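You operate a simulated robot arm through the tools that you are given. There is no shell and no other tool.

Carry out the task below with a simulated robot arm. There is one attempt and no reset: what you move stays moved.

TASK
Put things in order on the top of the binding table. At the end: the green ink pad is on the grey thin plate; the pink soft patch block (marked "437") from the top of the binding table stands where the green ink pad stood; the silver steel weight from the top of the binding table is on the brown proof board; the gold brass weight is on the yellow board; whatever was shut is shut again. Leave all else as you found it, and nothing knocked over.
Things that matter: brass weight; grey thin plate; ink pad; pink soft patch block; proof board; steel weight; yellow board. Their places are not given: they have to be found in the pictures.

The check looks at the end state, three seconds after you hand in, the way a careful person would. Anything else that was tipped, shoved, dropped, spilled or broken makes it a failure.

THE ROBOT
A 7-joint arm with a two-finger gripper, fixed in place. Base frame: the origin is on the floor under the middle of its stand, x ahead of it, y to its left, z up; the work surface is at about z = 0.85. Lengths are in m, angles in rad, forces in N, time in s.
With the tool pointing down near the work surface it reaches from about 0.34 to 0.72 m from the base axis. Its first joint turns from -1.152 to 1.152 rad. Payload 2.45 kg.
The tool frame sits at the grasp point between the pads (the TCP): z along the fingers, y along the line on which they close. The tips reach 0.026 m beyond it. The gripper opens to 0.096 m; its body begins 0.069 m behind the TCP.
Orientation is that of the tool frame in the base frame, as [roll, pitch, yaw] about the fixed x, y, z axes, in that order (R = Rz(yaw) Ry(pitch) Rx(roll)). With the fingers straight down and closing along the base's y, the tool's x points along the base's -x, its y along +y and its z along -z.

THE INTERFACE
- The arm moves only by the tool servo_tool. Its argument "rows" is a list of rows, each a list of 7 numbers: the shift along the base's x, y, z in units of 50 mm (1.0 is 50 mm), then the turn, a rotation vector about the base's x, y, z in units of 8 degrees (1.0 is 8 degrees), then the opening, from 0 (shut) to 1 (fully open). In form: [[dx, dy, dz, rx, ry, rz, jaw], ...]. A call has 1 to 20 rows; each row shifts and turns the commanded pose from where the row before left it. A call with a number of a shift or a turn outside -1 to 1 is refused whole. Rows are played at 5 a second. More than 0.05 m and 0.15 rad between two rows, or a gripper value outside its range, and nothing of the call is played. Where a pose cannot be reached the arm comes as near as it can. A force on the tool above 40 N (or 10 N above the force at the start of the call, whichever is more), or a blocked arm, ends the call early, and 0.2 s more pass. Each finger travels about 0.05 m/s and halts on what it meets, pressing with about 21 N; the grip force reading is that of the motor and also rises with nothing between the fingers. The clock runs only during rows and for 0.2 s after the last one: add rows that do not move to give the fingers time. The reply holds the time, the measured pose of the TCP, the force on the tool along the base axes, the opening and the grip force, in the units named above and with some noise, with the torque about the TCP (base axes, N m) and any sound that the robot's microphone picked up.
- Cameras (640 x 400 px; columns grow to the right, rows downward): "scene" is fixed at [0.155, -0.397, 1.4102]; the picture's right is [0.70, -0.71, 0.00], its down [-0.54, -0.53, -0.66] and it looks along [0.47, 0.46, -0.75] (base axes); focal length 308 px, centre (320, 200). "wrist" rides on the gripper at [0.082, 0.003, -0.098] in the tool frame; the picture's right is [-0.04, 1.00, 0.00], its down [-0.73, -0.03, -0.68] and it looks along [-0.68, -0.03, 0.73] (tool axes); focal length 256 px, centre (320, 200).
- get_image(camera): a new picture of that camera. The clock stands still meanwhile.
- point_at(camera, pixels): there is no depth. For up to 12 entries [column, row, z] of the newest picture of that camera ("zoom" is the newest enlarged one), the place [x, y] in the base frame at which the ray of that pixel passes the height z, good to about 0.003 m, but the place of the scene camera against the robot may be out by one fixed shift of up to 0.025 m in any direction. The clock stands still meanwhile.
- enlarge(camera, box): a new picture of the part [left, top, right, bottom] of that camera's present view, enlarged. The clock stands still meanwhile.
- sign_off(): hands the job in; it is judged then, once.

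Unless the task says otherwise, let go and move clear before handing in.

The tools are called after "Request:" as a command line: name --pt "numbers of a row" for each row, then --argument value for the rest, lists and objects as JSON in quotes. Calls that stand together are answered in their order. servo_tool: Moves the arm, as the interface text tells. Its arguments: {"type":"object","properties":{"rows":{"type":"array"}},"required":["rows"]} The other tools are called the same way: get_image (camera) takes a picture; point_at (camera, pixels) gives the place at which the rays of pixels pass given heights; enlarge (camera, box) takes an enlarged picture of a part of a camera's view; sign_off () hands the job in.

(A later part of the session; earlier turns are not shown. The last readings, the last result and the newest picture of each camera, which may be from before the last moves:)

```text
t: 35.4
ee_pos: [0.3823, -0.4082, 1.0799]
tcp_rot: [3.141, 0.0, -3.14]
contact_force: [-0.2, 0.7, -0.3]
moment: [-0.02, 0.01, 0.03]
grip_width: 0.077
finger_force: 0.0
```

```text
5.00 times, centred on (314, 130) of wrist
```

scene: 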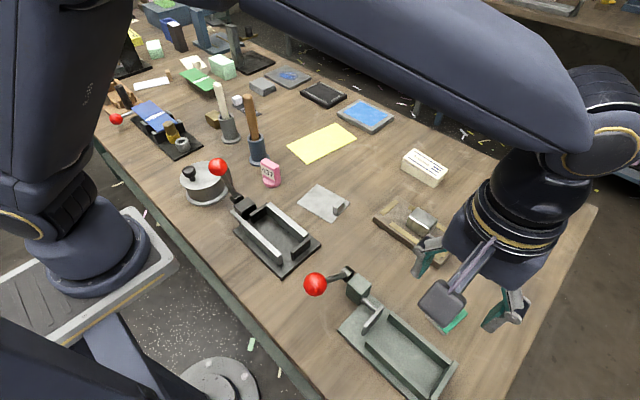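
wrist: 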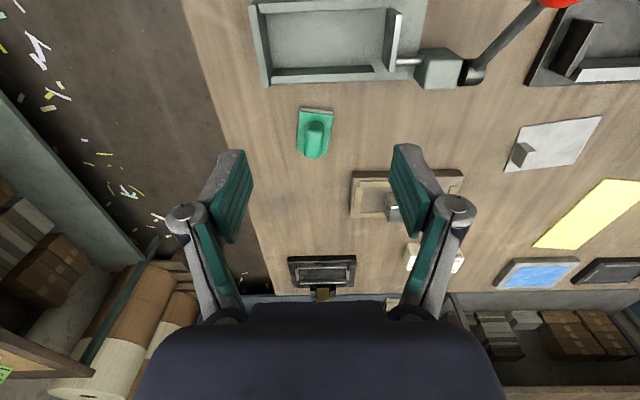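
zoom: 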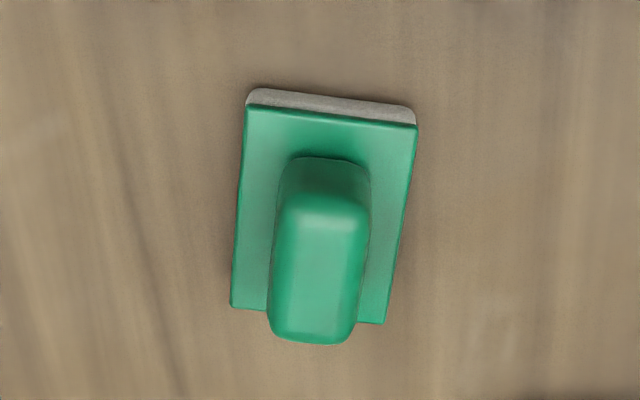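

The ink pad's handle runs roughly along x with a small yaw, so gripping it along y will work. I'll measure the base and handle.

Request:
point_at --camera "zoom" --pixels '[[250, 90, 0.85], [412, 106, 0.85], [247, 107, 0.86], [417, 127, 0.86], [231, 306, 0.86], [384, 323, 0.86], [290, 160, 0.862], [370, 168, 0.862], [283, 203, 0.885], [370, 212, 0.885], [270, 333, 0.885], [353, 340, 0.885]]'

Request:
point_at --camera "zoom" --pixels '[[247, 107, 0.857], [417, 127, 0.857], [231, 306, 0.857], [384, 323, 0.857], [283, 203, 0.875], [370, 212, 0.875], [270, 333, 0.875], [353, 340, 0.875], [283, 203, 0.895], [370, 212, 0.895], [270, 333, 0.895], [353, 340, 0.895]]'

```text
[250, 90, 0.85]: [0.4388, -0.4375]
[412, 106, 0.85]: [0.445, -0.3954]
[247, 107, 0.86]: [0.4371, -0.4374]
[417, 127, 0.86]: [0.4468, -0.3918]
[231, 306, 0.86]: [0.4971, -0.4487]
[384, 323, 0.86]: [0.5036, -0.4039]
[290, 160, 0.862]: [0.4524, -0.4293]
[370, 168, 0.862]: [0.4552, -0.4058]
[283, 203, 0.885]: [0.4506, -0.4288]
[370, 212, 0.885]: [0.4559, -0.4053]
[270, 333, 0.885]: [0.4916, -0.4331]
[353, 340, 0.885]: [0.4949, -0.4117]
```

```text
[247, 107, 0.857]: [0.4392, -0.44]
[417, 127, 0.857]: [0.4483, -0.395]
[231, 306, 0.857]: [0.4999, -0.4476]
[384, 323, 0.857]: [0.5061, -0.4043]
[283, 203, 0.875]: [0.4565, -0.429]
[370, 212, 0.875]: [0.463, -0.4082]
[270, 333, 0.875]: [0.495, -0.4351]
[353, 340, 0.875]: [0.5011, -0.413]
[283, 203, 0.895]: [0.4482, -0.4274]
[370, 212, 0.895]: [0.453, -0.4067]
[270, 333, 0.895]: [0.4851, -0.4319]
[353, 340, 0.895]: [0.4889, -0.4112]
```

The ink pad's base is centred near (0.471, −0.4205) with a yaw of about −11.5°. The handle is about 22 mm wide, its top at z≈0.886. I'll align over it with a matching turn at z≈0.95 and check.

Request:
servo_tool --pt "0.453 -0.06 -0.65 0 0 -0.36 0.7" --pt "0.453 -0.06 -0.65 0 0 -0.36 0.7" --pt "0.453 -0.06 -0.65 0 0 -0.36 0.7" --pt "0.453 -0.06 -0.65 0 0 -0.36 0.7" --pt "0 0 0 0 0 0 0.7" --pt "0 0 0 0 0 0 0.7"

Request:
get_image --camera "wrist"

Request:
enlarge --camera "wrist" --box '[240, 60, 400, 220]'

```text
t: 36.8
ee_pos: [0.4753, -0.4198, 0.953]
tcp_rot: [3.141, 0.001, 2.941]
contact_force: [0.2, 0.1, 0.0]
moment: [0.0, 0.02, 0.0]
grip_width: 0.0672
finger_force: 0.1
```

```text
taken
```

wrist: 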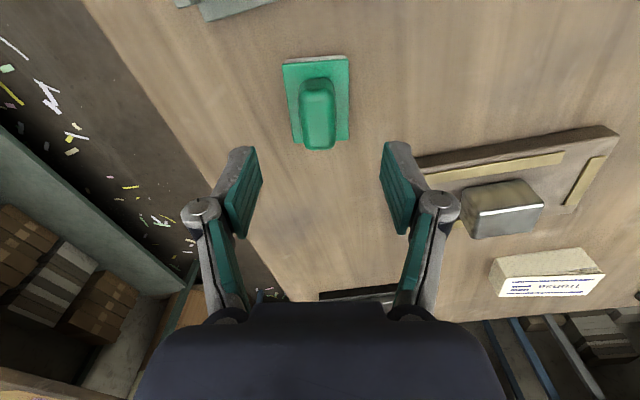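

```text
2.50 times, centred on (320, 140) of wrist
```

zoom: 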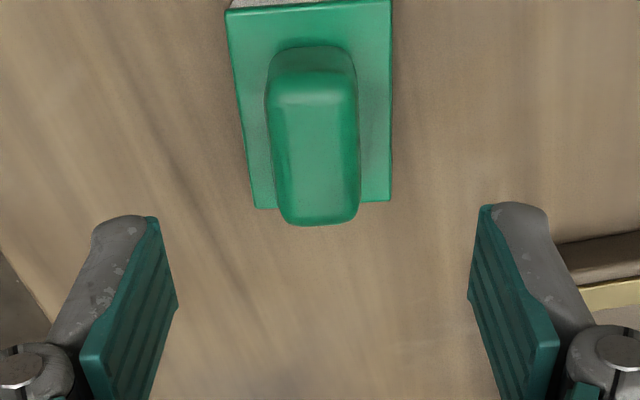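

The handle sits midway between the fingers (column 317 against a midline of about 320). I'll check the position numerically.

Request:
point_at --camera "zoom" --pixels '[[268, 100, 0.883], [356, 98, 0.883], [283, 220, 0.883], [358, 218, 0.883], [228, 10, 0.86], [391, 3, 0.86], [254, 208, 0.86], [391, 200, 0.86]]'

Request:
point_at --camera "wrist" --pixels '[[285, 63, 0.85], [347, 56, 0.85], [200, 5, 0.88], [280, 0, 0.88]]'

```text
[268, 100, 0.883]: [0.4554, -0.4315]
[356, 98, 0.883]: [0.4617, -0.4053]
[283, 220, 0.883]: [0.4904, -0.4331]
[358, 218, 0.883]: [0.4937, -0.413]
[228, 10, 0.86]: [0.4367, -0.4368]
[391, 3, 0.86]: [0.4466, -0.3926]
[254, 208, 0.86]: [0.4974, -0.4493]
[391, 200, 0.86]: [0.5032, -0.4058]
```

```text
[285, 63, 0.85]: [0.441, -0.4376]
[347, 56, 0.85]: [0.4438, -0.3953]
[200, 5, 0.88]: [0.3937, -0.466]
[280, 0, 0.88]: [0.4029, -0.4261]
```

Everything is consistent: the base centre is (0.471, −0.421) and the TCP is over the handle. I'll descend to z≈0.891 and close.

Request:
servo_tool --pt "0 0 -0.5 0 0 0 0.7" --pt "0 0 -0.5 0 0 0 0.7" --pt "0 0 -0.22 0 0 0 0.7" --pt "0 0 0 0 0 0 0.7" --pt "0 0 0 0 0 0 0.5" --pt "0 0 0 0 0 0 0.3" --pt "0 0 0 0 0 0 0.1" --pt "0 0 0 0 0 0 0.0" --pt "0 0 0 0 0 0 0.0" --pt "0 0 0 0 0 0 0.0" --pt "0 0 0 0 0 0 0.0" --pt "0 0 0 0 0 0 0.0"

Request:
get_image --camera "wrist"

```text
t: 39.4
ee_pos: [0.4742, -0.4214, 0.893]
tcp_rot: [-3.141, 0.002, 2.941]
contact_force: [2.4, -1.5, 17.7]
moment: [-0.01, -0.05, 0.15]
grip_width: 0.0233
finger_force: 21.5
```

```text
taken
```

wrist: 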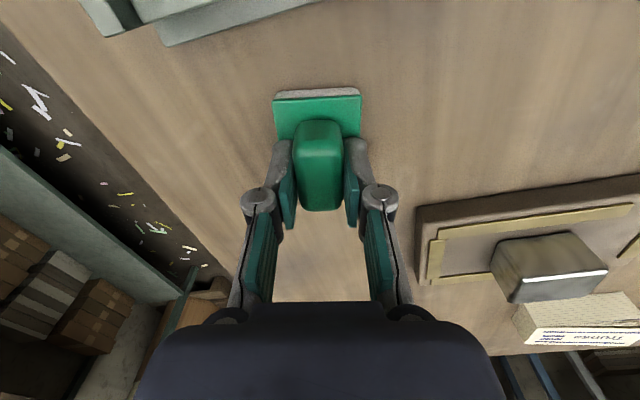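

Gripped at 23 mm. The +17.7 N shows the tips are pressing lightly on the base plate, so I'll lift slowly and recheck.

Request:
servo_tool --pt "0 0 0.04 0 0 0 0.0" --pt "0 0 0.04 0 0 0 0.0" --pt "0 0 0.06 0 0 0 0.0" --pt "0 0 0.08 0 0 0 0.0" --pt "0 0 0.1 0 0 0 0.0" --pt "0 0 0.1 0 0 0 0.0" --pt "0 0 0 0 0 0 0.0"

Request:
get_image --camera "wrist"

```text
t: 41.0
ee_pos: [0.4721, -0.42, 0.912]
tcp_rot: [-3.141, 0.001, 2.942]
contact_force: [0.0, -0.4, -0.4]
moment: [0.01, 0.01, 0.0]
grip_width: 0.0233
finger_force: 21.1
```

```text
taken
```

wrist: 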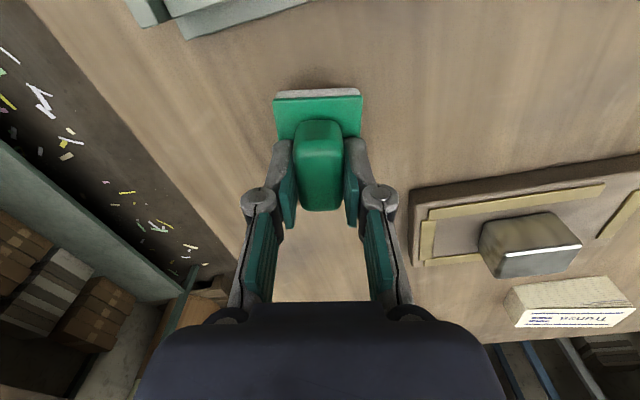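

The pad moved with the gripper, so it is held. I'll raise it, undo the turn and move to where I can see the grey plate beside the held pad.

Request:
servo_tool --pt "0 0 0.3 0 0 0.24 0" --pt "0 0 0.6 0 0 0.24 0" --pt "0 0 0.8 0 0 0.24 0" --pt "0 0 0.8 0 0 0.24 0" --pt "0 0 0.6 0 0 0.24 0" --pt "0 0 0.26 0 0 0.24 0" --pt "-0.288 0.56 0 0 0 0 0" --pt "-0.288 0.56 0 0 0 0 0" --pt "-0.288 0.56 0 0 0 0 0" --pt "-0.288 0.56 0 0 0 0 0" --pt "-0.288 0.56 0 0 0 0 0" --pt "0 0 0 0 0 0 0"

Request:
get_image --camera "wrist"

Request:
get_image --camera "scene"

```text
t: 43.6
ee_pos: [0.4005, -0.2822, 1.0787]
tcp_rot: [-3.141, 0.0, -3.141]
contact_force: [0.2, -0.7, 0.1]
moment: [-0.01, -0.03, 0.03]
grip_width: 0.0232
finger_force: 20.6
```

```text
taken
```

wrist: 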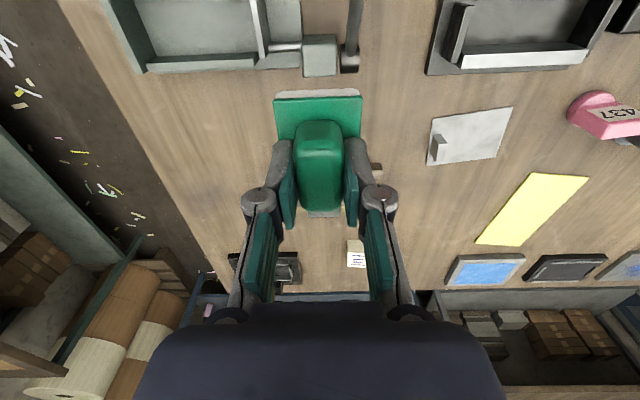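

```text
taken
```

scene: 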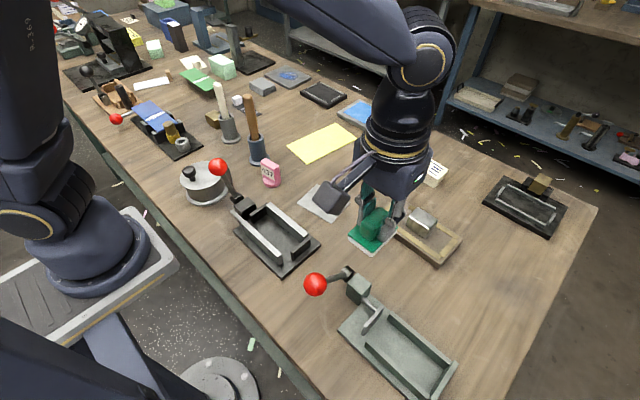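

Request:
enlarge --camera "wrist" --box '[410, 90, 530, 180]'

```text
4.44 times, centred on (470, 135) of wrist
```

zoom: 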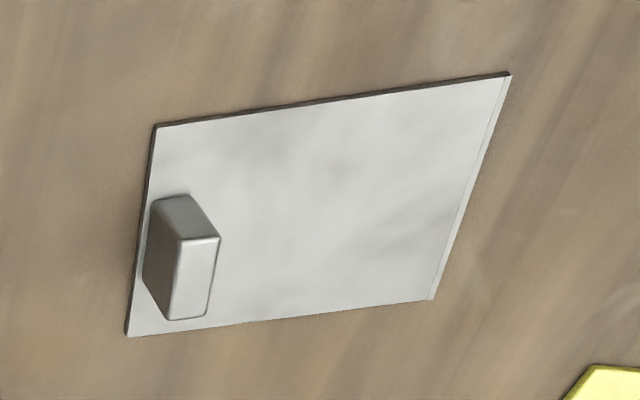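

Request:
point_at --camera "zoom" --pixels '[[155, 124, 0.852], [511, 73, 0.852], [432, 300, 0.852], [127, 335, 0.852], [152, 203, 0.853], [144, 278, 0.853], [168, 320, 0.853], [205, 318, 0.853], [180, 240, 0.868], [220, 236, 0.868]]'

```text
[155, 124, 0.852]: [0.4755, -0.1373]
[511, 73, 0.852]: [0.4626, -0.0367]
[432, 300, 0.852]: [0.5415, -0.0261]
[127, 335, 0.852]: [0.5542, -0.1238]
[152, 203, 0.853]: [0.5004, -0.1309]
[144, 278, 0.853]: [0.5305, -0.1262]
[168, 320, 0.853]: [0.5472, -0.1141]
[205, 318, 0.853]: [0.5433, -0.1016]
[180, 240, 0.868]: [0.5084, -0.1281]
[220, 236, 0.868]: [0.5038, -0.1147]
```

The plate's corners give its centre as (0.508, −0.081), its size as 100×80 mm and its yaw as about +8°. The tab stands mid −y edge, so I'll set the pad in the free area centred near (0.5065, −0.071). First I'll hover there with the turn matched.

Request:
servo_tool --pt "0.274 0.529 -0.309 0 0 0.125 0" --pt "0.274 0.529 -0.309 0 0 0.125 0" --pt "0.274 0.529 -0.309 0 0 0.125 0" --pt "0.274 0.529 -0.309 0 0 0.125 0" --pt "0.274 0.529 -0.309 0 0 0.125 0" --pt "0.274 0.529 -0.309 0 0 0.125 0" --pt "0.274 0.529 -0.309 0 0 0.125 0" --pt "0.274 0.529 -0.309 0 0 0.125 0" --pt "0 0 0 0 0 0 0" --pt "0 0 0 0 0 0 0"

Request:
get_image --camera "wrist"

Request:
get_image --camera "scene"

```text
t: 45.8
ee_pos: [0.5144, -0.0704, 0.9547]
tcp_rot: [-3.141, 0.001, -3.002]
contact_force: [0.5, 0.9, -0.1]
moment: [0.04, -0.01, 0.01]
grip_width: 0.0229
finger_force: 21.0
```

```text
taken
```

wrist: 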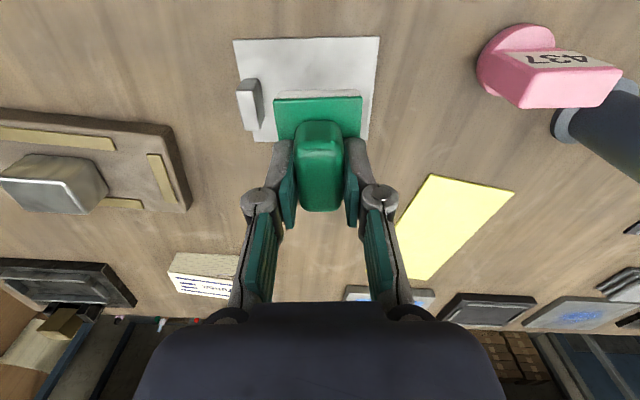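

```text
taken
```

scene: 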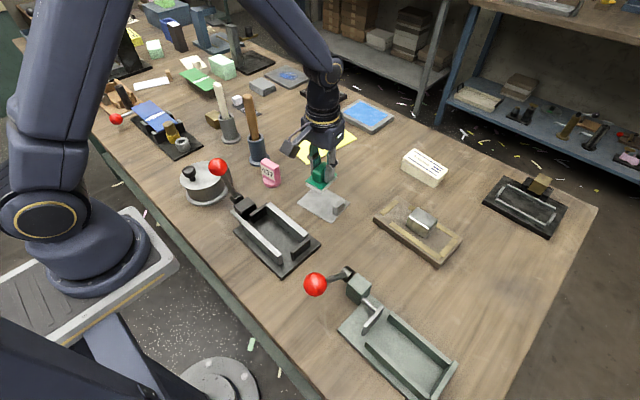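

The pad is aligned with the plate in view. I'll verify the plate's edges from here.

Request:
point_at --camera "wrist" --pixels '[[234, 40, 0.852], [380, 37, 0.852], [367, 137, 0.852], [255, 142, 0.852], [236, 92, 0.853], [264, 90, 0.868], [246, 131, 0.853], [262, 124, 0.868], [262, 124, 0.853]]'

```text
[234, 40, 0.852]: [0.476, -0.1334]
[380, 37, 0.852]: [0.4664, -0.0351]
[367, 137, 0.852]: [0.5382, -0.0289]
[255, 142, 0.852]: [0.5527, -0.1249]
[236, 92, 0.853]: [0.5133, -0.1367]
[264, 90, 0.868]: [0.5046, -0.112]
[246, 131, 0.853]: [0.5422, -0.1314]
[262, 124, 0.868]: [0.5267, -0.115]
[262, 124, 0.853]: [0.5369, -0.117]
```

Plate centre confirmed at (0.508, −0.081). I'll lower to z≈0.902, then approach contact in small steps.

Request:
servo_tool --pt "0 0 -0.4 0 0 0 0" --pt "0 0 -0.4 0 0 0 0" --pt "0 0 -0.25 0 0 0 0" --pt "0 0 0 0 0 0 0" --pt "0 0 0 0 0 0 0"

Request:
get_image --camera "wrist"

```text
t: 47.0
ee_pos: [0.5109, -0.0682, 0.9024]
tcp_rot: [3.14, 0.0, -3.003]
contact_force: [-0.5, -0.3, -1.0]
moment: [-0.02, -0.01, -0.03]
grip_width: 0.0231
finger_force: 21.2
```

```text
taken
```

wrist: 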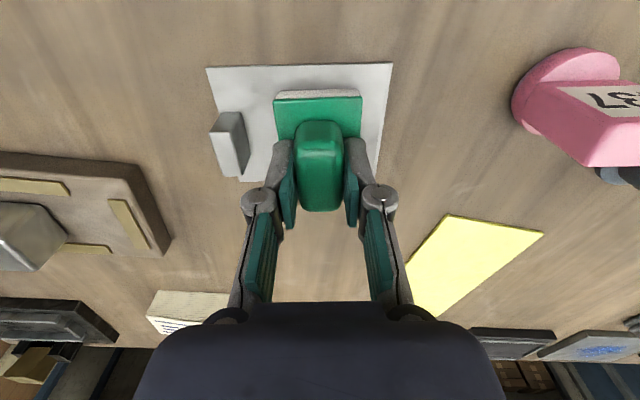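

The pad sits within the plate, clear of the tab (tab edge at column 248, pad edge at 274). I'll lower gently.

Request:
servo_tool --pt "0 0 -0.05 0 0 0 0" --pt "0 0 -0.05 0 0 0 0" --pt "0 0 -0.03 0 0 0 0" --pt "0 0 0 0 0 0 0"

```text
t: 48.0
ee_pos: [0.5113, -0.069, 0.8972]
tcp_rot: [-3.141, -0.001, -3.003]
contact_force: [-0.4, 1.0, -0.7]
moment: [0.0, -0.02, -0.01]
grip_width: 0.0231
finger_force: 21.2
```

Request:
servo_tool --pt "0 0 -0.03 0 0 0 0" --pt "0 0 -0.03 0 0 0 0" --pt "0 0 0 0 0 0 0"

```text
t: 48.8
ee_pos: [0.5106, -0.0675, 0.8949]
tcp_rot: [-3.141, 0.002, -3.003]
contact_force: [-0.8, 0.7, 5.3]
moment: [0.0, 0.01, -0.04]
grip_width: 0.0234
finger_force: 21.1
```

Contact at +5.3 N, so the pad is on the plate. I'll open just enough to release without reaching the tab, rise, then look.

Request:
servo_tool --pt "0 0 0 0 0 0 0.27" --pt "0 0 0 0 0 0 0.33" --pt "0 0 0 0 0 0 0.4" --pt "0 0 0 0 0 0 0.43" --pt "0 0 0.1 0 0 0 0.43" --pt "0 0 0.3 0 0 0 0.43" --pt "0 0 0.5 0 0 0 0.43" --pt "0 0 0.8 0 0 0 0.5" --pt "0 0 0.8 0 0 0 0.6" --pt "0 0 0.8 0 0 0 0.6" --pt "0 0 0 0 0 0 0.6"

Request:
get_image --camera "wrist"

Request:
get_image --camera "scene"

```text
t: 51.2
ee_pos: [0.5115, -0.0684, 1.0614]
tcp_rot: [-3.14, 0.0, -3.003]
contact_force: [0.4, -0.1, -0.5]
moment: [-0.03, 0.01, -0.04]
grip_width: 0.0573
finger_force: 0.1
```

```text
taken
```

wrist: 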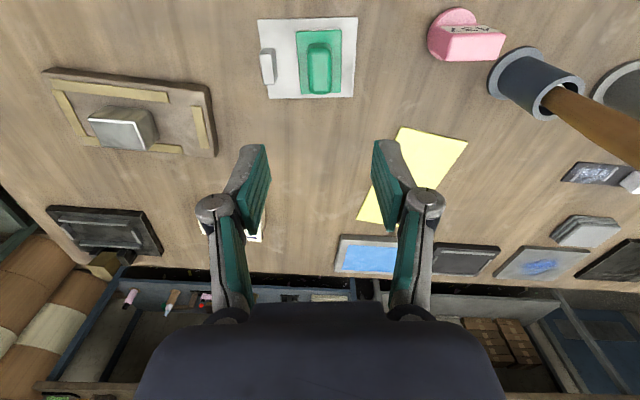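

```text
taken
```

scene: 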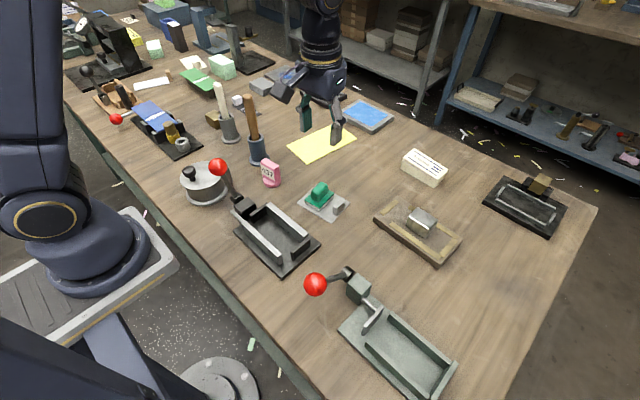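

The ink pad now sits fully on the grey plate, clear of the tab. Next is the pink block: I'll examine it and the nearby red ball lever closely.

Request:
enlarge --camera "wrist" --box '[410, 0, 530, 80]'

Request:
enlarge --camera "scene" --box '[190, 140, 310, 230]'

```text
5.00 times, centred on (470, 40) of wrist
```

zoom: 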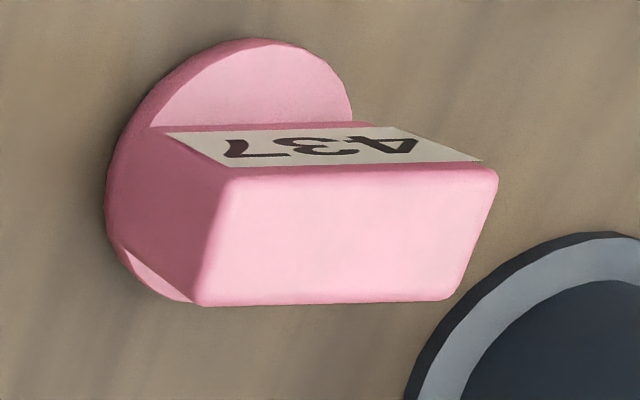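

```text
4.44 times, centred on (250, 185) of scene
```

zoom: 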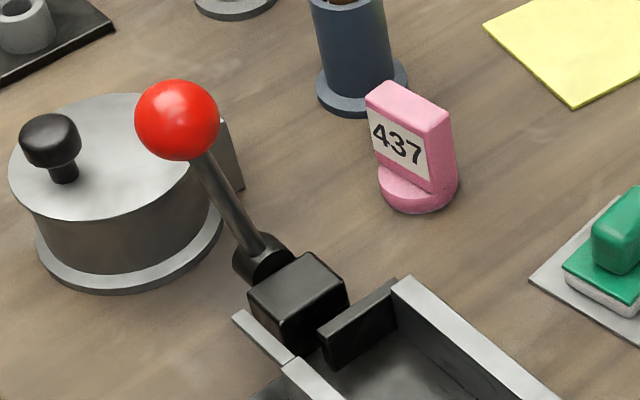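

The pink block is a slab with the label facing the robot, on a round foot. I'll measure it at several candidate heights.

Request:
point_at --camera "wrist" --pixels '[[436, 25.6, 0.858], [481, 24.4, 0.858], [453, 34, 0.9], [453, 34, 0.91], [453, 34, 0.92], [505.4, 34.4, 0.91], [445, 61, 0.91], [495.6, 60, 0.91], [459, 7.6, 0.856], [427, 40, 0.856], [436, 55, 0.852], [505.4, 34.4, 0.9]]'

Request:
point_at --camera "wrist" --pixels '[[491, 80, 0.85], [505, 55, 0.85], [543, 47, 0.85], [582, 88, 0.91], [545, 95, 0.91], [561, 67, 0.91]]'

```text
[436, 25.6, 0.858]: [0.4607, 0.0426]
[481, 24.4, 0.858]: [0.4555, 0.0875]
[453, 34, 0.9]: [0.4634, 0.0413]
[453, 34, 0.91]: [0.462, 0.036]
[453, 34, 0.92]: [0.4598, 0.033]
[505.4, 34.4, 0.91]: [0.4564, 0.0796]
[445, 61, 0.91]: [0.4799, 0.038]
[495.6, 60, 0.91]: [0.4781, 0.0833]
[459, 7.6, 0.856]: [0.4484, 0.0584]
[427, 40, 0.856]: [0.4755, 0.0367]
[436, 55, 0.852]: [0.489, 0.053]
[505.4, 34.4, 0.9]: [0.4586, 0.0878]
```

```text
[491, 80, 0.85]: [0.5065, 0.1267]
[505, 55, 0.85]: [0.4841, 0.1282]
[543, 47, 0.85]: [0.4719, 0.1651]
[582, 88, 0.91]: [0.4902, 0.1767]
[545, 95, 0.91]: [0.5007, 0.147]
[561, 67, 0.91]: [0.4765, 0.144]
```

The slab is about 21 mm thick along x and 45 mm along y, centred near (0.471, 0.064) with its top at z≈0.90. The brown stick at y≈0.16 and the red ball at (0.338, 0.045, 1.0) rule out closing along y. I'll turn the gripper +90°, so it closes along x with the camera on the open −y side.

Request:
servo_tool --pt "-0.073 0.073 0.11 0 0 0.932 0.6" --pt "-0.073 0.073 0.11 0 0 0.932 0.6" --pt "-0.073 0.073 0.11 0 0 0.932 0.6" --pt "-0.073 0.073 0.11 0 0 0.932 0.6" --pt "-0.073 0.073 0.11 0 0 0.932 0.6" --pt "-0.073 0.073 0.11 0 0 0.932 0.6" --pt "-0.073 0.073 0.11 0 0 0.932 0.6" --pt "-0.073 0.073 0.11 0 0 0.932 0.6" --pt "-0.073 0.073 0.11 0 0 0.932 0.6" --pt "-0.073 0.073 0.11 0 0 0.932 0.6" --pt "-0.073 0.073 0.11 0 0 0.932 0.6" --pt "0 0 0 0 0 0 0.6"

Request:
get_image --camera "wrist"

Request:
get_image --camera "scene"

```text
t: 53.8
ee_pos: [0.4708, -0.0285, 1.12]
tcp_rot: [3.142, 0.0, -1.567]
contact_force: [-0.2, 0.7, 0.1]
moment: [0.02, 0.01, -0.01]
grip_width: 0.0576
finger_force: 0.0
```

```text
taken
```

wrist: 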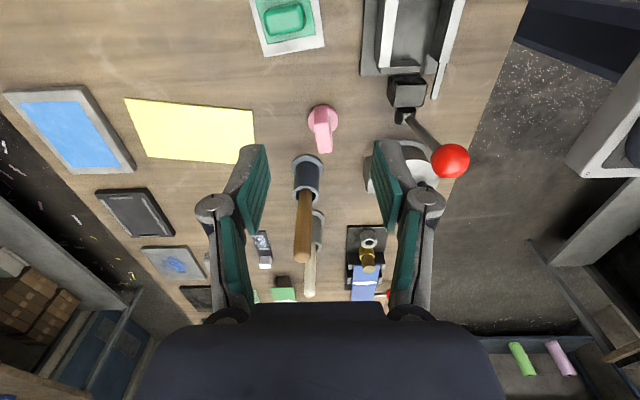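

```text
taken
```

scene: 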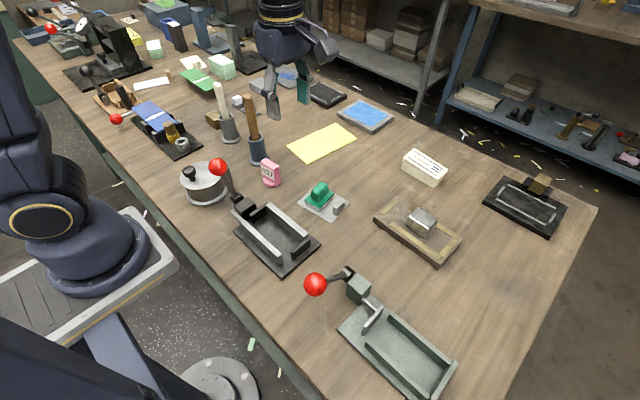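

The turn worked, and the pink block is at wrist (322,128), straight ahead with a clear approach. I'll measure from here.

Request:
enlarge --camera "wrist" --box '[280, 90, 380, 160]'

```text
5.71 times, centred on (330, 125) of wrist
```

zoom: 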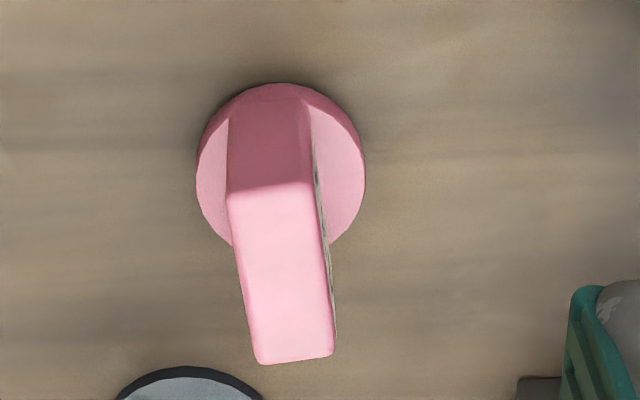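

Request:
point_at --camera "zoom" --pixels '[[280, 84, 0.856], [197, 175, 0.856], [365, 180, 0.856], [230, 115, 0.858], [310, 110, 0.858], [228, 195, 0.898], [318, 188, 0.898], [258, 360, 0.898], [335, 352, 0.898], [228, 195, 0.905], [318, 188, 0.905], [258, 360, 0.905]]'

```text
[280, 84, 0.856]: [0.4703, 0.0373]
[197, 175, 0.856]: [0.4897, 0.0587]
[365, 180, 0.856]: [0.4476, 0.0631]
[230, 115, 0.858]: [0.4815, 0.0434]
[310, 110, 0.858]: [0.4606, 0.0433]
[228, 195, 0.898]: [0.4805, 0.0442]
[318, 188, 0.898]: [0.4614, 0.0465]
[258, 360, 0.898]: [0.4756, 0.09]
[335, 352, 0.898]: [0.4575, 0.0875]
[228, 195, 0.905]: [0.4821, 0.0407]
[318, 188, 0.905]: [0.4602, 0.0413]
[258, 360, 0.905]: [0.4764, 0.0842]
```

The slab is centred near (0.469, 0.064) with a yaw of about +6°. I'll move above it at z≈1.0, matching that yaw, and check alignment and clearances.

Request:
servo_tool --pt "-0.01 0.4625 -0.4 0 0 0.19 0.6" --pt "-0.01 0.4625 -0.6 0 0 0.19 0.6" --pt "-0.01 0.4625 -0.7 0 0 0.19 0.6" --pt "-0.01 0.4625 -0.7 0 0 0.19 0.6" --pt "0 0 0 0 0 0 0.6" --pt "0 0 0 0 0 0 0.6"

Request:
get_image --camera "wrist"

Request:
enlarge --camera "wrist" --box '[240, 30, 400, 190]'

Request:
enlarge --camera "scene" --box '[170, 60, 350, 220]'

```text
t: 55.2
ee_pos: [0.4647, 0.0665, 0.9971]
tcp_rot: [3.141, -0.001, -1.465]
contact_force: [-0.1, -0.1, 1.0]
moment: [-0.01, -0.02, 0.03]
grip_width: 0.0577
finger_force: 0.1
```

```text
taken
```

wrist: 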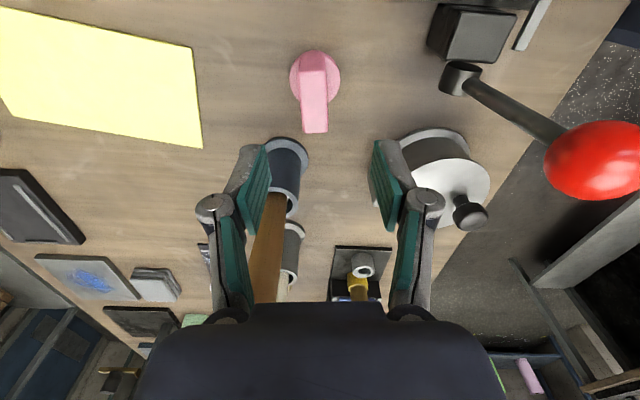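

```text
2.50 times, centred on (320, 110) of wrist
```

zoom: 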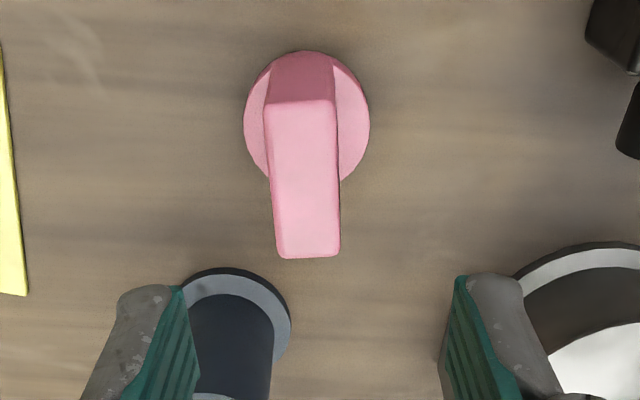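

```text
2.50 times, centred on (260, 140) of scene
```

zoom: 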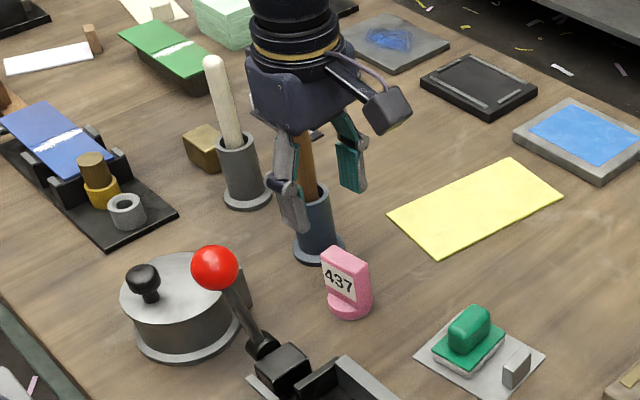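

The block is ahead and the brown stick is behind the gripper with room. I'll check the alignment numerically.

Request:
enlarge --camera "wrist" --box '[260, 40, 380, 140]'

Request:
point_at --camera "wrist" --pixels '[[298, 70, 0.9], [325, 70, 0.9], [303, 133, 0.9], [328, 131, 0.9], [316, 51, 0.856], [289, 80, 0.856], [341, 80, 0.856], [285, 138, 0.85], [307, 155, 0.85]]'

```text
4.00 times, centred on (320, 90) of wrist
```

zoom: 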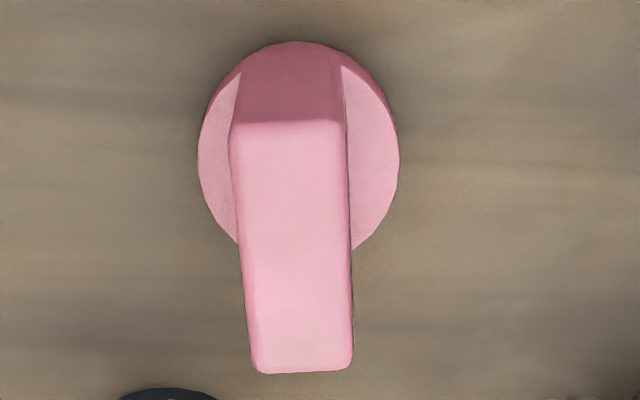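

```text
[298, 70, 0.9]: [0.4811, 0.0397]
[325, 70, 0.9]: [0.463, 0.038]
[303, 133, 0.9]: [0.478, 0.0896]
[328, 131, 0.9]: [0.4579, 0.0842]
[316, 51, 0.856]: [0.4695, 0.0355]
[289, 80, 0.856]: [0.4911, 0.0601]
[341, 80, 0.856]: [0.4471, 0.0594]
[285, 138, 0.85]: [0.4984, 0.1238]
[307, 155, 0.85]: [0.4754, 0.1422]
```

The slab centre is (0.470, 0.063) and I'm about 3–4 mm short in x. I'll correct and descend to z≈0.93.

Request:
servo_tool --pt "0.07 -0.03 -0.3 0 0 0 0.6" --pt "0 0 -0.5 0 0 0 0.6" --pt "0 0 -0.54 0 0 0 0.6" --pt "0 0 0 0 0 0 0.6" --pt "0 0 0 0 0 0 0.6"

Request:
get_image --camera "wrist"

Request:
enlarge --camera "scene" --box '[190, 100, 330, 210]'

```text
t: 56.4
ee_pos: [0.4705, 0.0629, 0.93]
tcp_rot: [-3.142, 0.0, -1.467]
contact_force: [0.1, -0.2, -0.3]
moment: [0.02, 0.0, 0.04]
grip_width: 0.0574
finger_force: 0.0
```

```text
taken
```

wrist: 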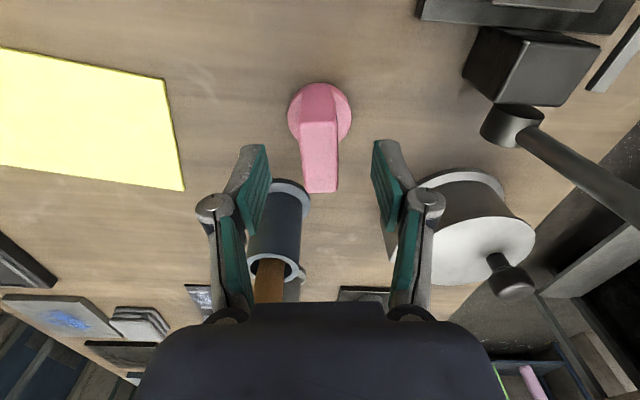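

```text
3.64 times, centred on (260, 155) of scene
```

zoom: 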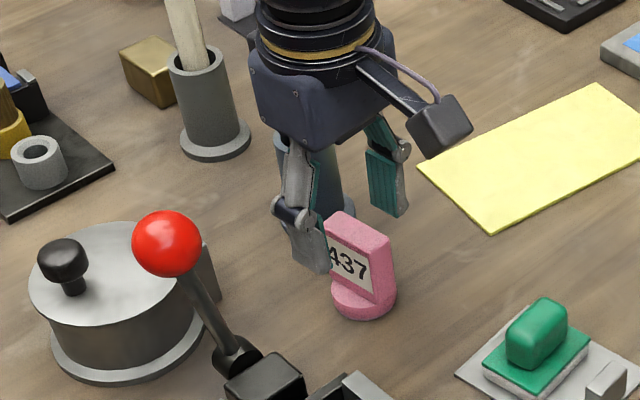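

Aligned (slab columns 300–338 between the pads at 268 and 373). I'll descend to z≈0.897, then close in small steps because the block is soft.

Request:
servo_tool --pt "0 0 -0.3 0 0 0 0.6" --pt "0 0 -0.36 0 0 0 0.6" --pt "0 0 0 0 0 0 0.5" --pt "0 0 0 0 0 0 0.4" --pt "0 0 0 0 0 0 0.3" --pt "0 0 0 0 0 0 0.25" --pt "0 0 0 0 0 0 0.25" --pt "0 0 0 0 0 0 0.25"

```text
t: 58.2
ee_pos: [0.4719, 0.0621, 0.8997]
tcp_rot: [3.142, 0.0, -1.464]
contact_force: [0.0, 0.3, -0.1]
moment: [0.0, 0.02, -0.01]
grip_width: 0.0242
finger_force: 0.3
```

No contact yet at 24 mm. I'll keep closing in small steps.

Request:
servo_tool --pt "0 0 0 0 0 0 0.22" --pt "0 0 0 0 0 0 0.21" --pt "0 0 0 0 0 0 0.21" --pt "0 0 0 0 0 0 0.21"

Request:
get_image --camera "wrist"

```text
t: 59.2
ee_pos: [0.4721, 0.0625, 0.8975]
tcp_rot: [-3.141, 0.001, -1.466]
contact_force: [-0.7, 0.8, -0.2]
moment: [-0.01, 0.0, -0.02]
grip_width: 0.0201
finger_force: 0.4
```

```text
taken
```

wrist: 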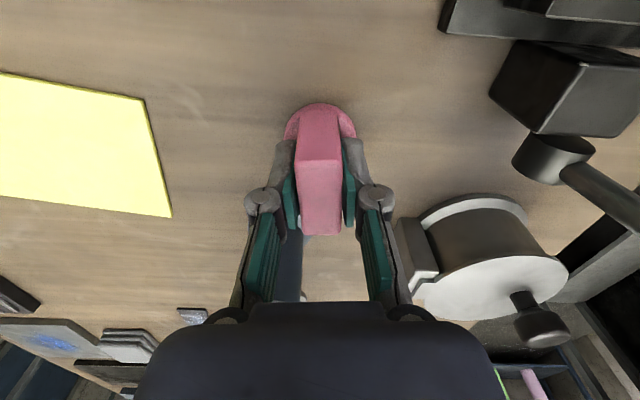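

The pads are just touching at 20 mm with hardly any force. I'll squeeze slightly more.

Request:
servo_tool --pt "0 0 0 0 0 0 0.19" --pt "0 0 0 0 0 0 0.18" --pt "0 0 0 0 0 0 0.18" --pt "0 0 0 0 0 0 0.18"

```text
t: 60.2
ee_pos: [0.4724, 0.0622, 0.8989]
tcp_rot: [-3.141, 0.001, -1.466]
contact_force: [0.0, -0.2, -0.1]
moment: [0.02, 0.0, -0.02]
grip_width: 0.0192
finger_force: 20.8
```

The motor force now saturates at 19.2 mm. Since the block is soft, I'll ease the command to see whether a lighter hold is possible.

Request:
servo_tool --pt "0 0 0 0 0 0 0.195" --pt "0 0 0 0 0 0 0.195" --pt "0 0 0 0 0 0 0.195"

```text
t: 61.0
ee_pos: [0.4715, 0.0625, 0.8987]
tcp_rot: [-3.141, -0.001, -1.464]
contact_force: [-0.6, 0.7, 0.6]
moment: [0.02, -0.04, 0.01]
grip_width: 0.0198
finger_force: 0.6
```

The lighter command barely grips (0.6 N). At 21 N the compression is only about 0.5 mm, so I'll use that and lift slowly.

Request:
servo_tool --pt "0 0 0 0 0 0 0.175" --pt "0 0 0 0 0 0 0.175" --pt "0 0 0 0 0 0 0.175" --pt "0 0 0.04 0 0 0 0.175" --pt "0 0 0.06 0 0 0 0.175" --pt "0 0 0.1 0 0 0 0.175" --pt "0 0 0.1 0 0 0 0.175" --pt "0 0 0.1 0 0 0 0.175" --pt "0 0 0 0 0 0 0.175"

Request:
get_image --camera "wrist"

Request:
enlarge --camera "scene" --box '[190, 100, 330, 210]'

```text
t: 63.0
ee_pos: [0.4718, 0.0618, 0.9191]
tcp_rot: [3.141, 0.0, -1.462]
contact_force: [0.9, 0.0, -0.3]
moment: [0.02, 0.02, -0.05]
grip_width: 0.0195
finger_force: 21.0
```

```text
taken
```

wrist: 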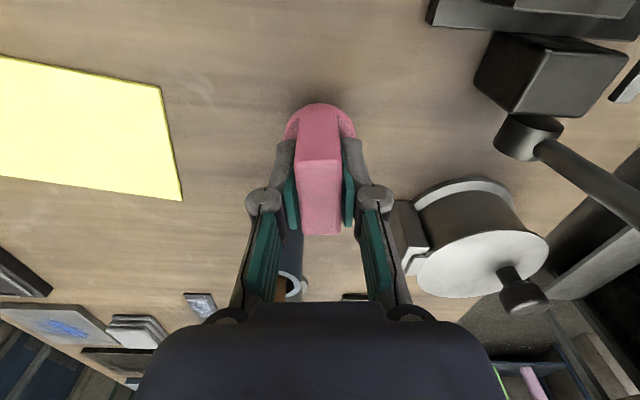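

```text
3.64 times, centred on (260, 155) of scene
```

zoom: 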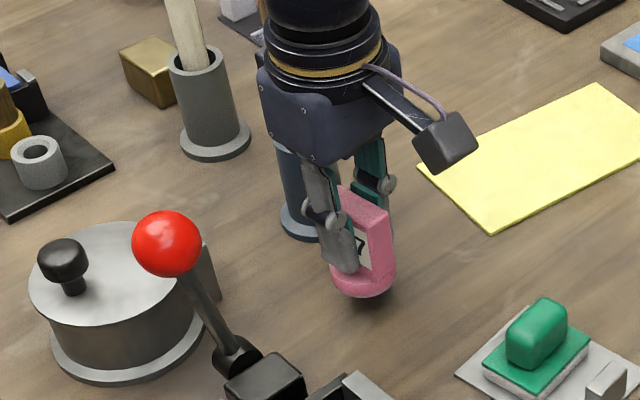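

The block is held and clear of the table. I'll lift straight up to z≈1.10 first.

Request:
servo_tool --pt "0 0 0.3 0 0 0 0.175" --pt "0 0 0.6 0 0 0 0.175" --pt "0 0 0.8 0 0 0 0.175" --pt "0 0 0.8 0 0 0 0.175" --pt "0 0 0.7 0 0 0 0.175" --pt "0 0 0.4 0 0 0 0.175" --pt "0 0 0 0 0 0 0.175"

Request:
servo_tool --pt "0 -0.3 0 0 0 -0.4 0.175" --pt "0 -0.5 0 0 0 -0.7 0.175" --pt "0 -0.66 0 0 0 -0.9 0.175" --pt "0 -0.66 0 0 0 -0.9 0.175" --pt "0 -0.66 0 0 0 -0.9 0.175" --pt "0 -0.66 0 0 0 -0.9 0.175" --pt "0 -0.66 0 0 0 -0.9 0.175" --pt "0 -0.66 0 0 0 -0.9 0.175" --pt "0 -0.66 0 0 0 -0.9 0.175" --pt "0 -0.66 0 0 0 -0.9 0.175" --pt "0 -0.66 0 0 0 -0.9 0.175" --pt "0 -0.66 0 0 0 -0.9 0.175" --pt "0 -0.66 0 0 0 -0.9 0.175" --pt "0 -0.66 0 0 0 -0.9 0.175" --pt "0 -0.6 0 0 0 -0.8 0.175" --pt "0 -0.4 0 0 0 -0.7 0.175" --pt "0 0 0 0 0 0 0.175"

Request:
get_image --camera "wrist"

Request:
get_image --camera "scene"

```text
t: 64.6
ee_pos: [0.4711, 0.0572, 1.1012]
tcp_rot: [-3.141, -0.002, -1.463]
contact_force: [-0.5, -0.5, -0.9]
moment: [-0.01, 0.0, 0.02]
grip_width: 0.0189
finger_force: 21.0
```

```text
t: 68.2
ee_pos: [0.4739, -0.4225, 1.0994]
tcp_rot: [3.141, -0.001, 2.945]
contact_force: [0.7, -0.6, -0.1]
moment: [0.0, 0.01, 0.0]
grip_width: 0.0189
finger_force: 21.4
```

```text
taken
```

wrist: 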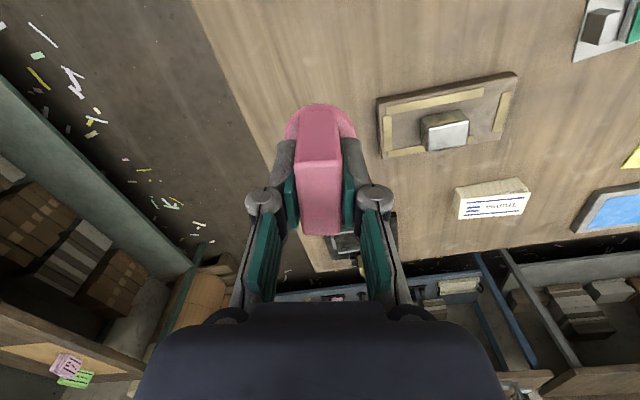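

```text
taken
```

scene: 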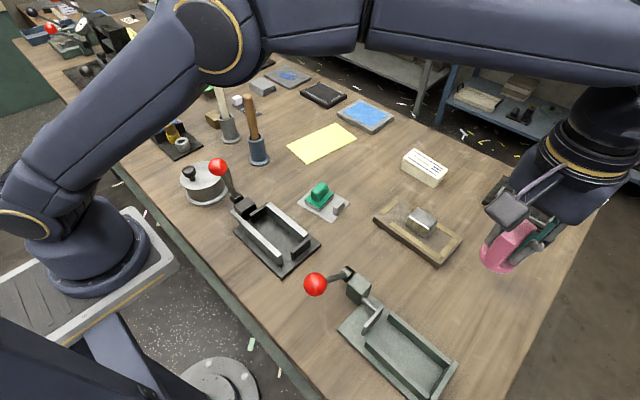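

The block is over the ink pad's old spot, still held upright. I'll lower to z≈0.908, then creep down to contact.

Request:
servo_tool --pt "0 0 -0.3 0 0 0 0.175" --pt "0 0 -0.6 0 0 0 0.175" --pt "0 0 -0.8 0 0 0 0.175" --pt "0 0 -0.8 0 0 0 0.175" --pt "0 0 -0.7 0 0 0 0.175" --pt "0 0 -0.4 0 0 0 0.175" --pt "0 0 -0.22 0 0 0 0.175" --pt "0 0 0 0 0 0 0.175" --pt "0 0 0 0 0 0 0.175"

Request:
get_image --camera "wrist"

Request:
get_image --camera "scene"

```text
t: 70.2
ee_pos: [0.473, -0.4248, 0.9088]
tcp_rot: [-3.141, 0.001, 2.948]
contact_force: [-0.6, 1.1, -0.4]
moment: [0.03, 0.02, -0.02]
grip_width: 0.0194
finger_force: 21.5
```

```text
taken
```

wrist: 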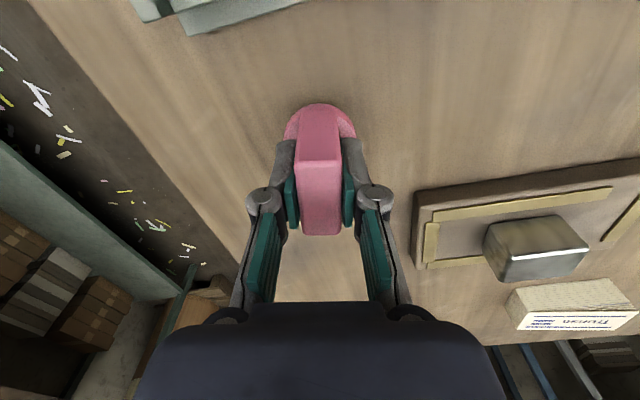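

```text
taken
```

scene: 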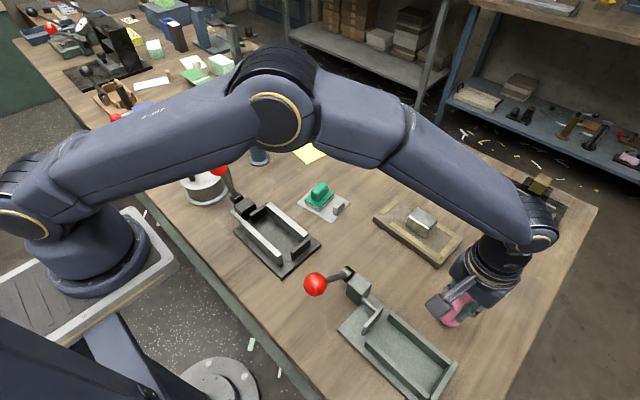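

Positioned well. Now creeping down.

Request:
servo_tool --pt "0 0 -0.06 0 0 0 0.175" --pt "0 0 -0.06 0 0 0 0.175" --pt "0 0 -0.04 0 0 0 0.175" --pt "0 0 0 0 0 0 0.175"

```text
t: 71.2
ee_pos: [0.4725, -0.4252, 0.9015]
tcp_rot: [3.141, -0.002, 2.948]
contact_force: [0.1, 0.3, -0.4]
moment: [-0.02, 0.01, 0.01]
grip_width: 0.019
finger_force: 21.0
```

Request:
servo_tool --pt "0 0 -0.03 0 0 0 0.175" --pt "0 0 -0.03 0 0 0 0.175" --pt "0 0 0 0 0 0 0.175"

```text
t: 72.0
ee_pos: [0.4722, -0.4257, 0.8991]
tcp_rot: [3.141, -0.001, 2.949]
contact_force: [-0.4, -0.8, 2.1]
moment: [-0.03, 0.01, 0.01]
grip_width: 0.019
finger_force: 21.4
```

The foot has touched down (+2.1 N). I'll open slowly, then rise and check that it stands.

Request:
servo_tool --pt "0 0 -0.01 0 0 0 0.195" --pt "0 0 0 0 0 0 0.21" --pt "0 0 0 0 0 0 0.24" --pt "0 0 0 0 0 0 0.3" --pt "0 0 0 0 0 0 0.4" --pt "0 0 0 0 0 0 0.55" --pt "0 0 0 0 0 0 0.6" --pt "0 0 0 0 0 0 0.6" --pt "0 0 0.2 0 0 0 0.6" --pt "0 0 0.4 0 0 0 0.6" --pt "0 0 0.8 0 0 0 0.6" --pt "0 0 0.8 0 0 0 0.6" --pt "0 0 0.8 0 0 0 0.6" --pt "0 0 0.8 0 0 0 0.6" --pt "0 0 0 0 0 0 0.6"

Request:
get_image --camera "wrist"

Request:
get_image --camera "scene"

```text
t: 75.2
ee_pos: [0.4727, -0.4224, 1.0861]
tcp_rot: [-3.141, 0.0, 2.949]
contact_force: [0.5, 0.0, 0.1]
moment: [0.01, -0.02, 0.05]
grip_width: 0.0577
finger_force: 0.1
```

```text
taken
```

wrist: 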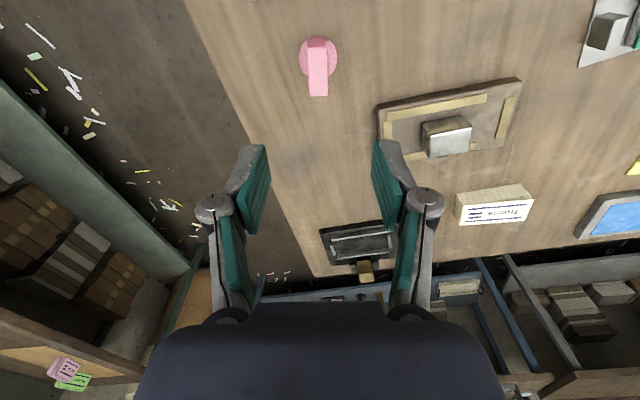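

```text
taken
```

scene: 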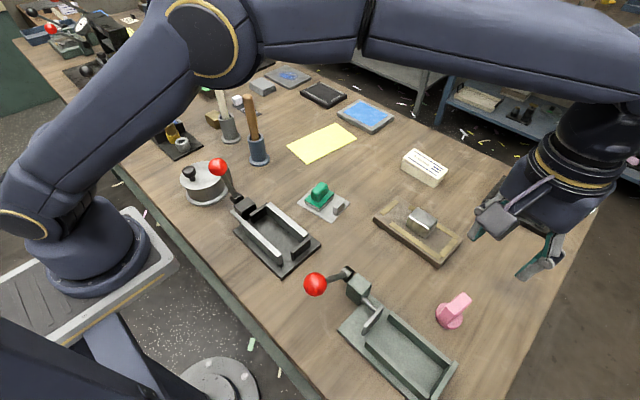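

The pink block is standing. I'll zoom in to confirm it is upright and in the right spot.

Request:
enlarge --camera "scene" --box '[410, 270, 500, 350]'

Request:
enlarge --camera "wrist" --box '[270, 20, 370, 110]'

Request:
point_at --camera "zoom" --pixels '[[320, 120, 0.856]]'

```text
5.00 times, centred on (455, 310) of scene
```

zoom: 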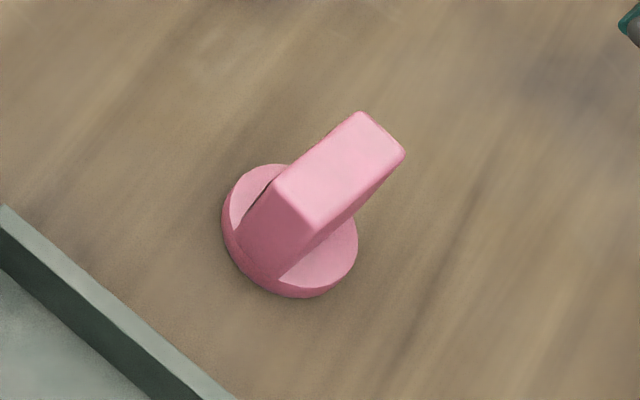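

```text
4.44 times, centred on (320, 65) of wrist
```

zoom: 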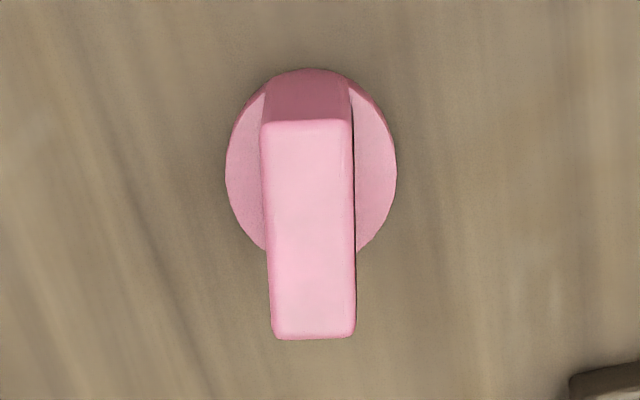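

```text
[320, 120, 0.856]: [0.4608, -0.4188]
```

Request:
point_at --camera "zoom" --pixels '[[312, 69, 0.856], [226, 170, 0.856], [396, 172, 0.856], [262, 125, 0.899], [352, 122, 0.899], [270, 335, 0.899], [357, 332, 0.899]]'

```text
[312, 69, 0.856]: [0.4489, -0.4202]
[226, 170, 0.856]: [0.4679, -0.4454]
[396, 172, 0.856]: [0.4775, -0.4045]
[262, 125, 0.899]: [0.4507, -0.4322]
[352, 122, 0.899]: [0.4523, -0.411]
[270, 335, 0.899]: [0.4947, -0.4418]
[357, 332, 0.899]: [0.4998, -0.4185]
```

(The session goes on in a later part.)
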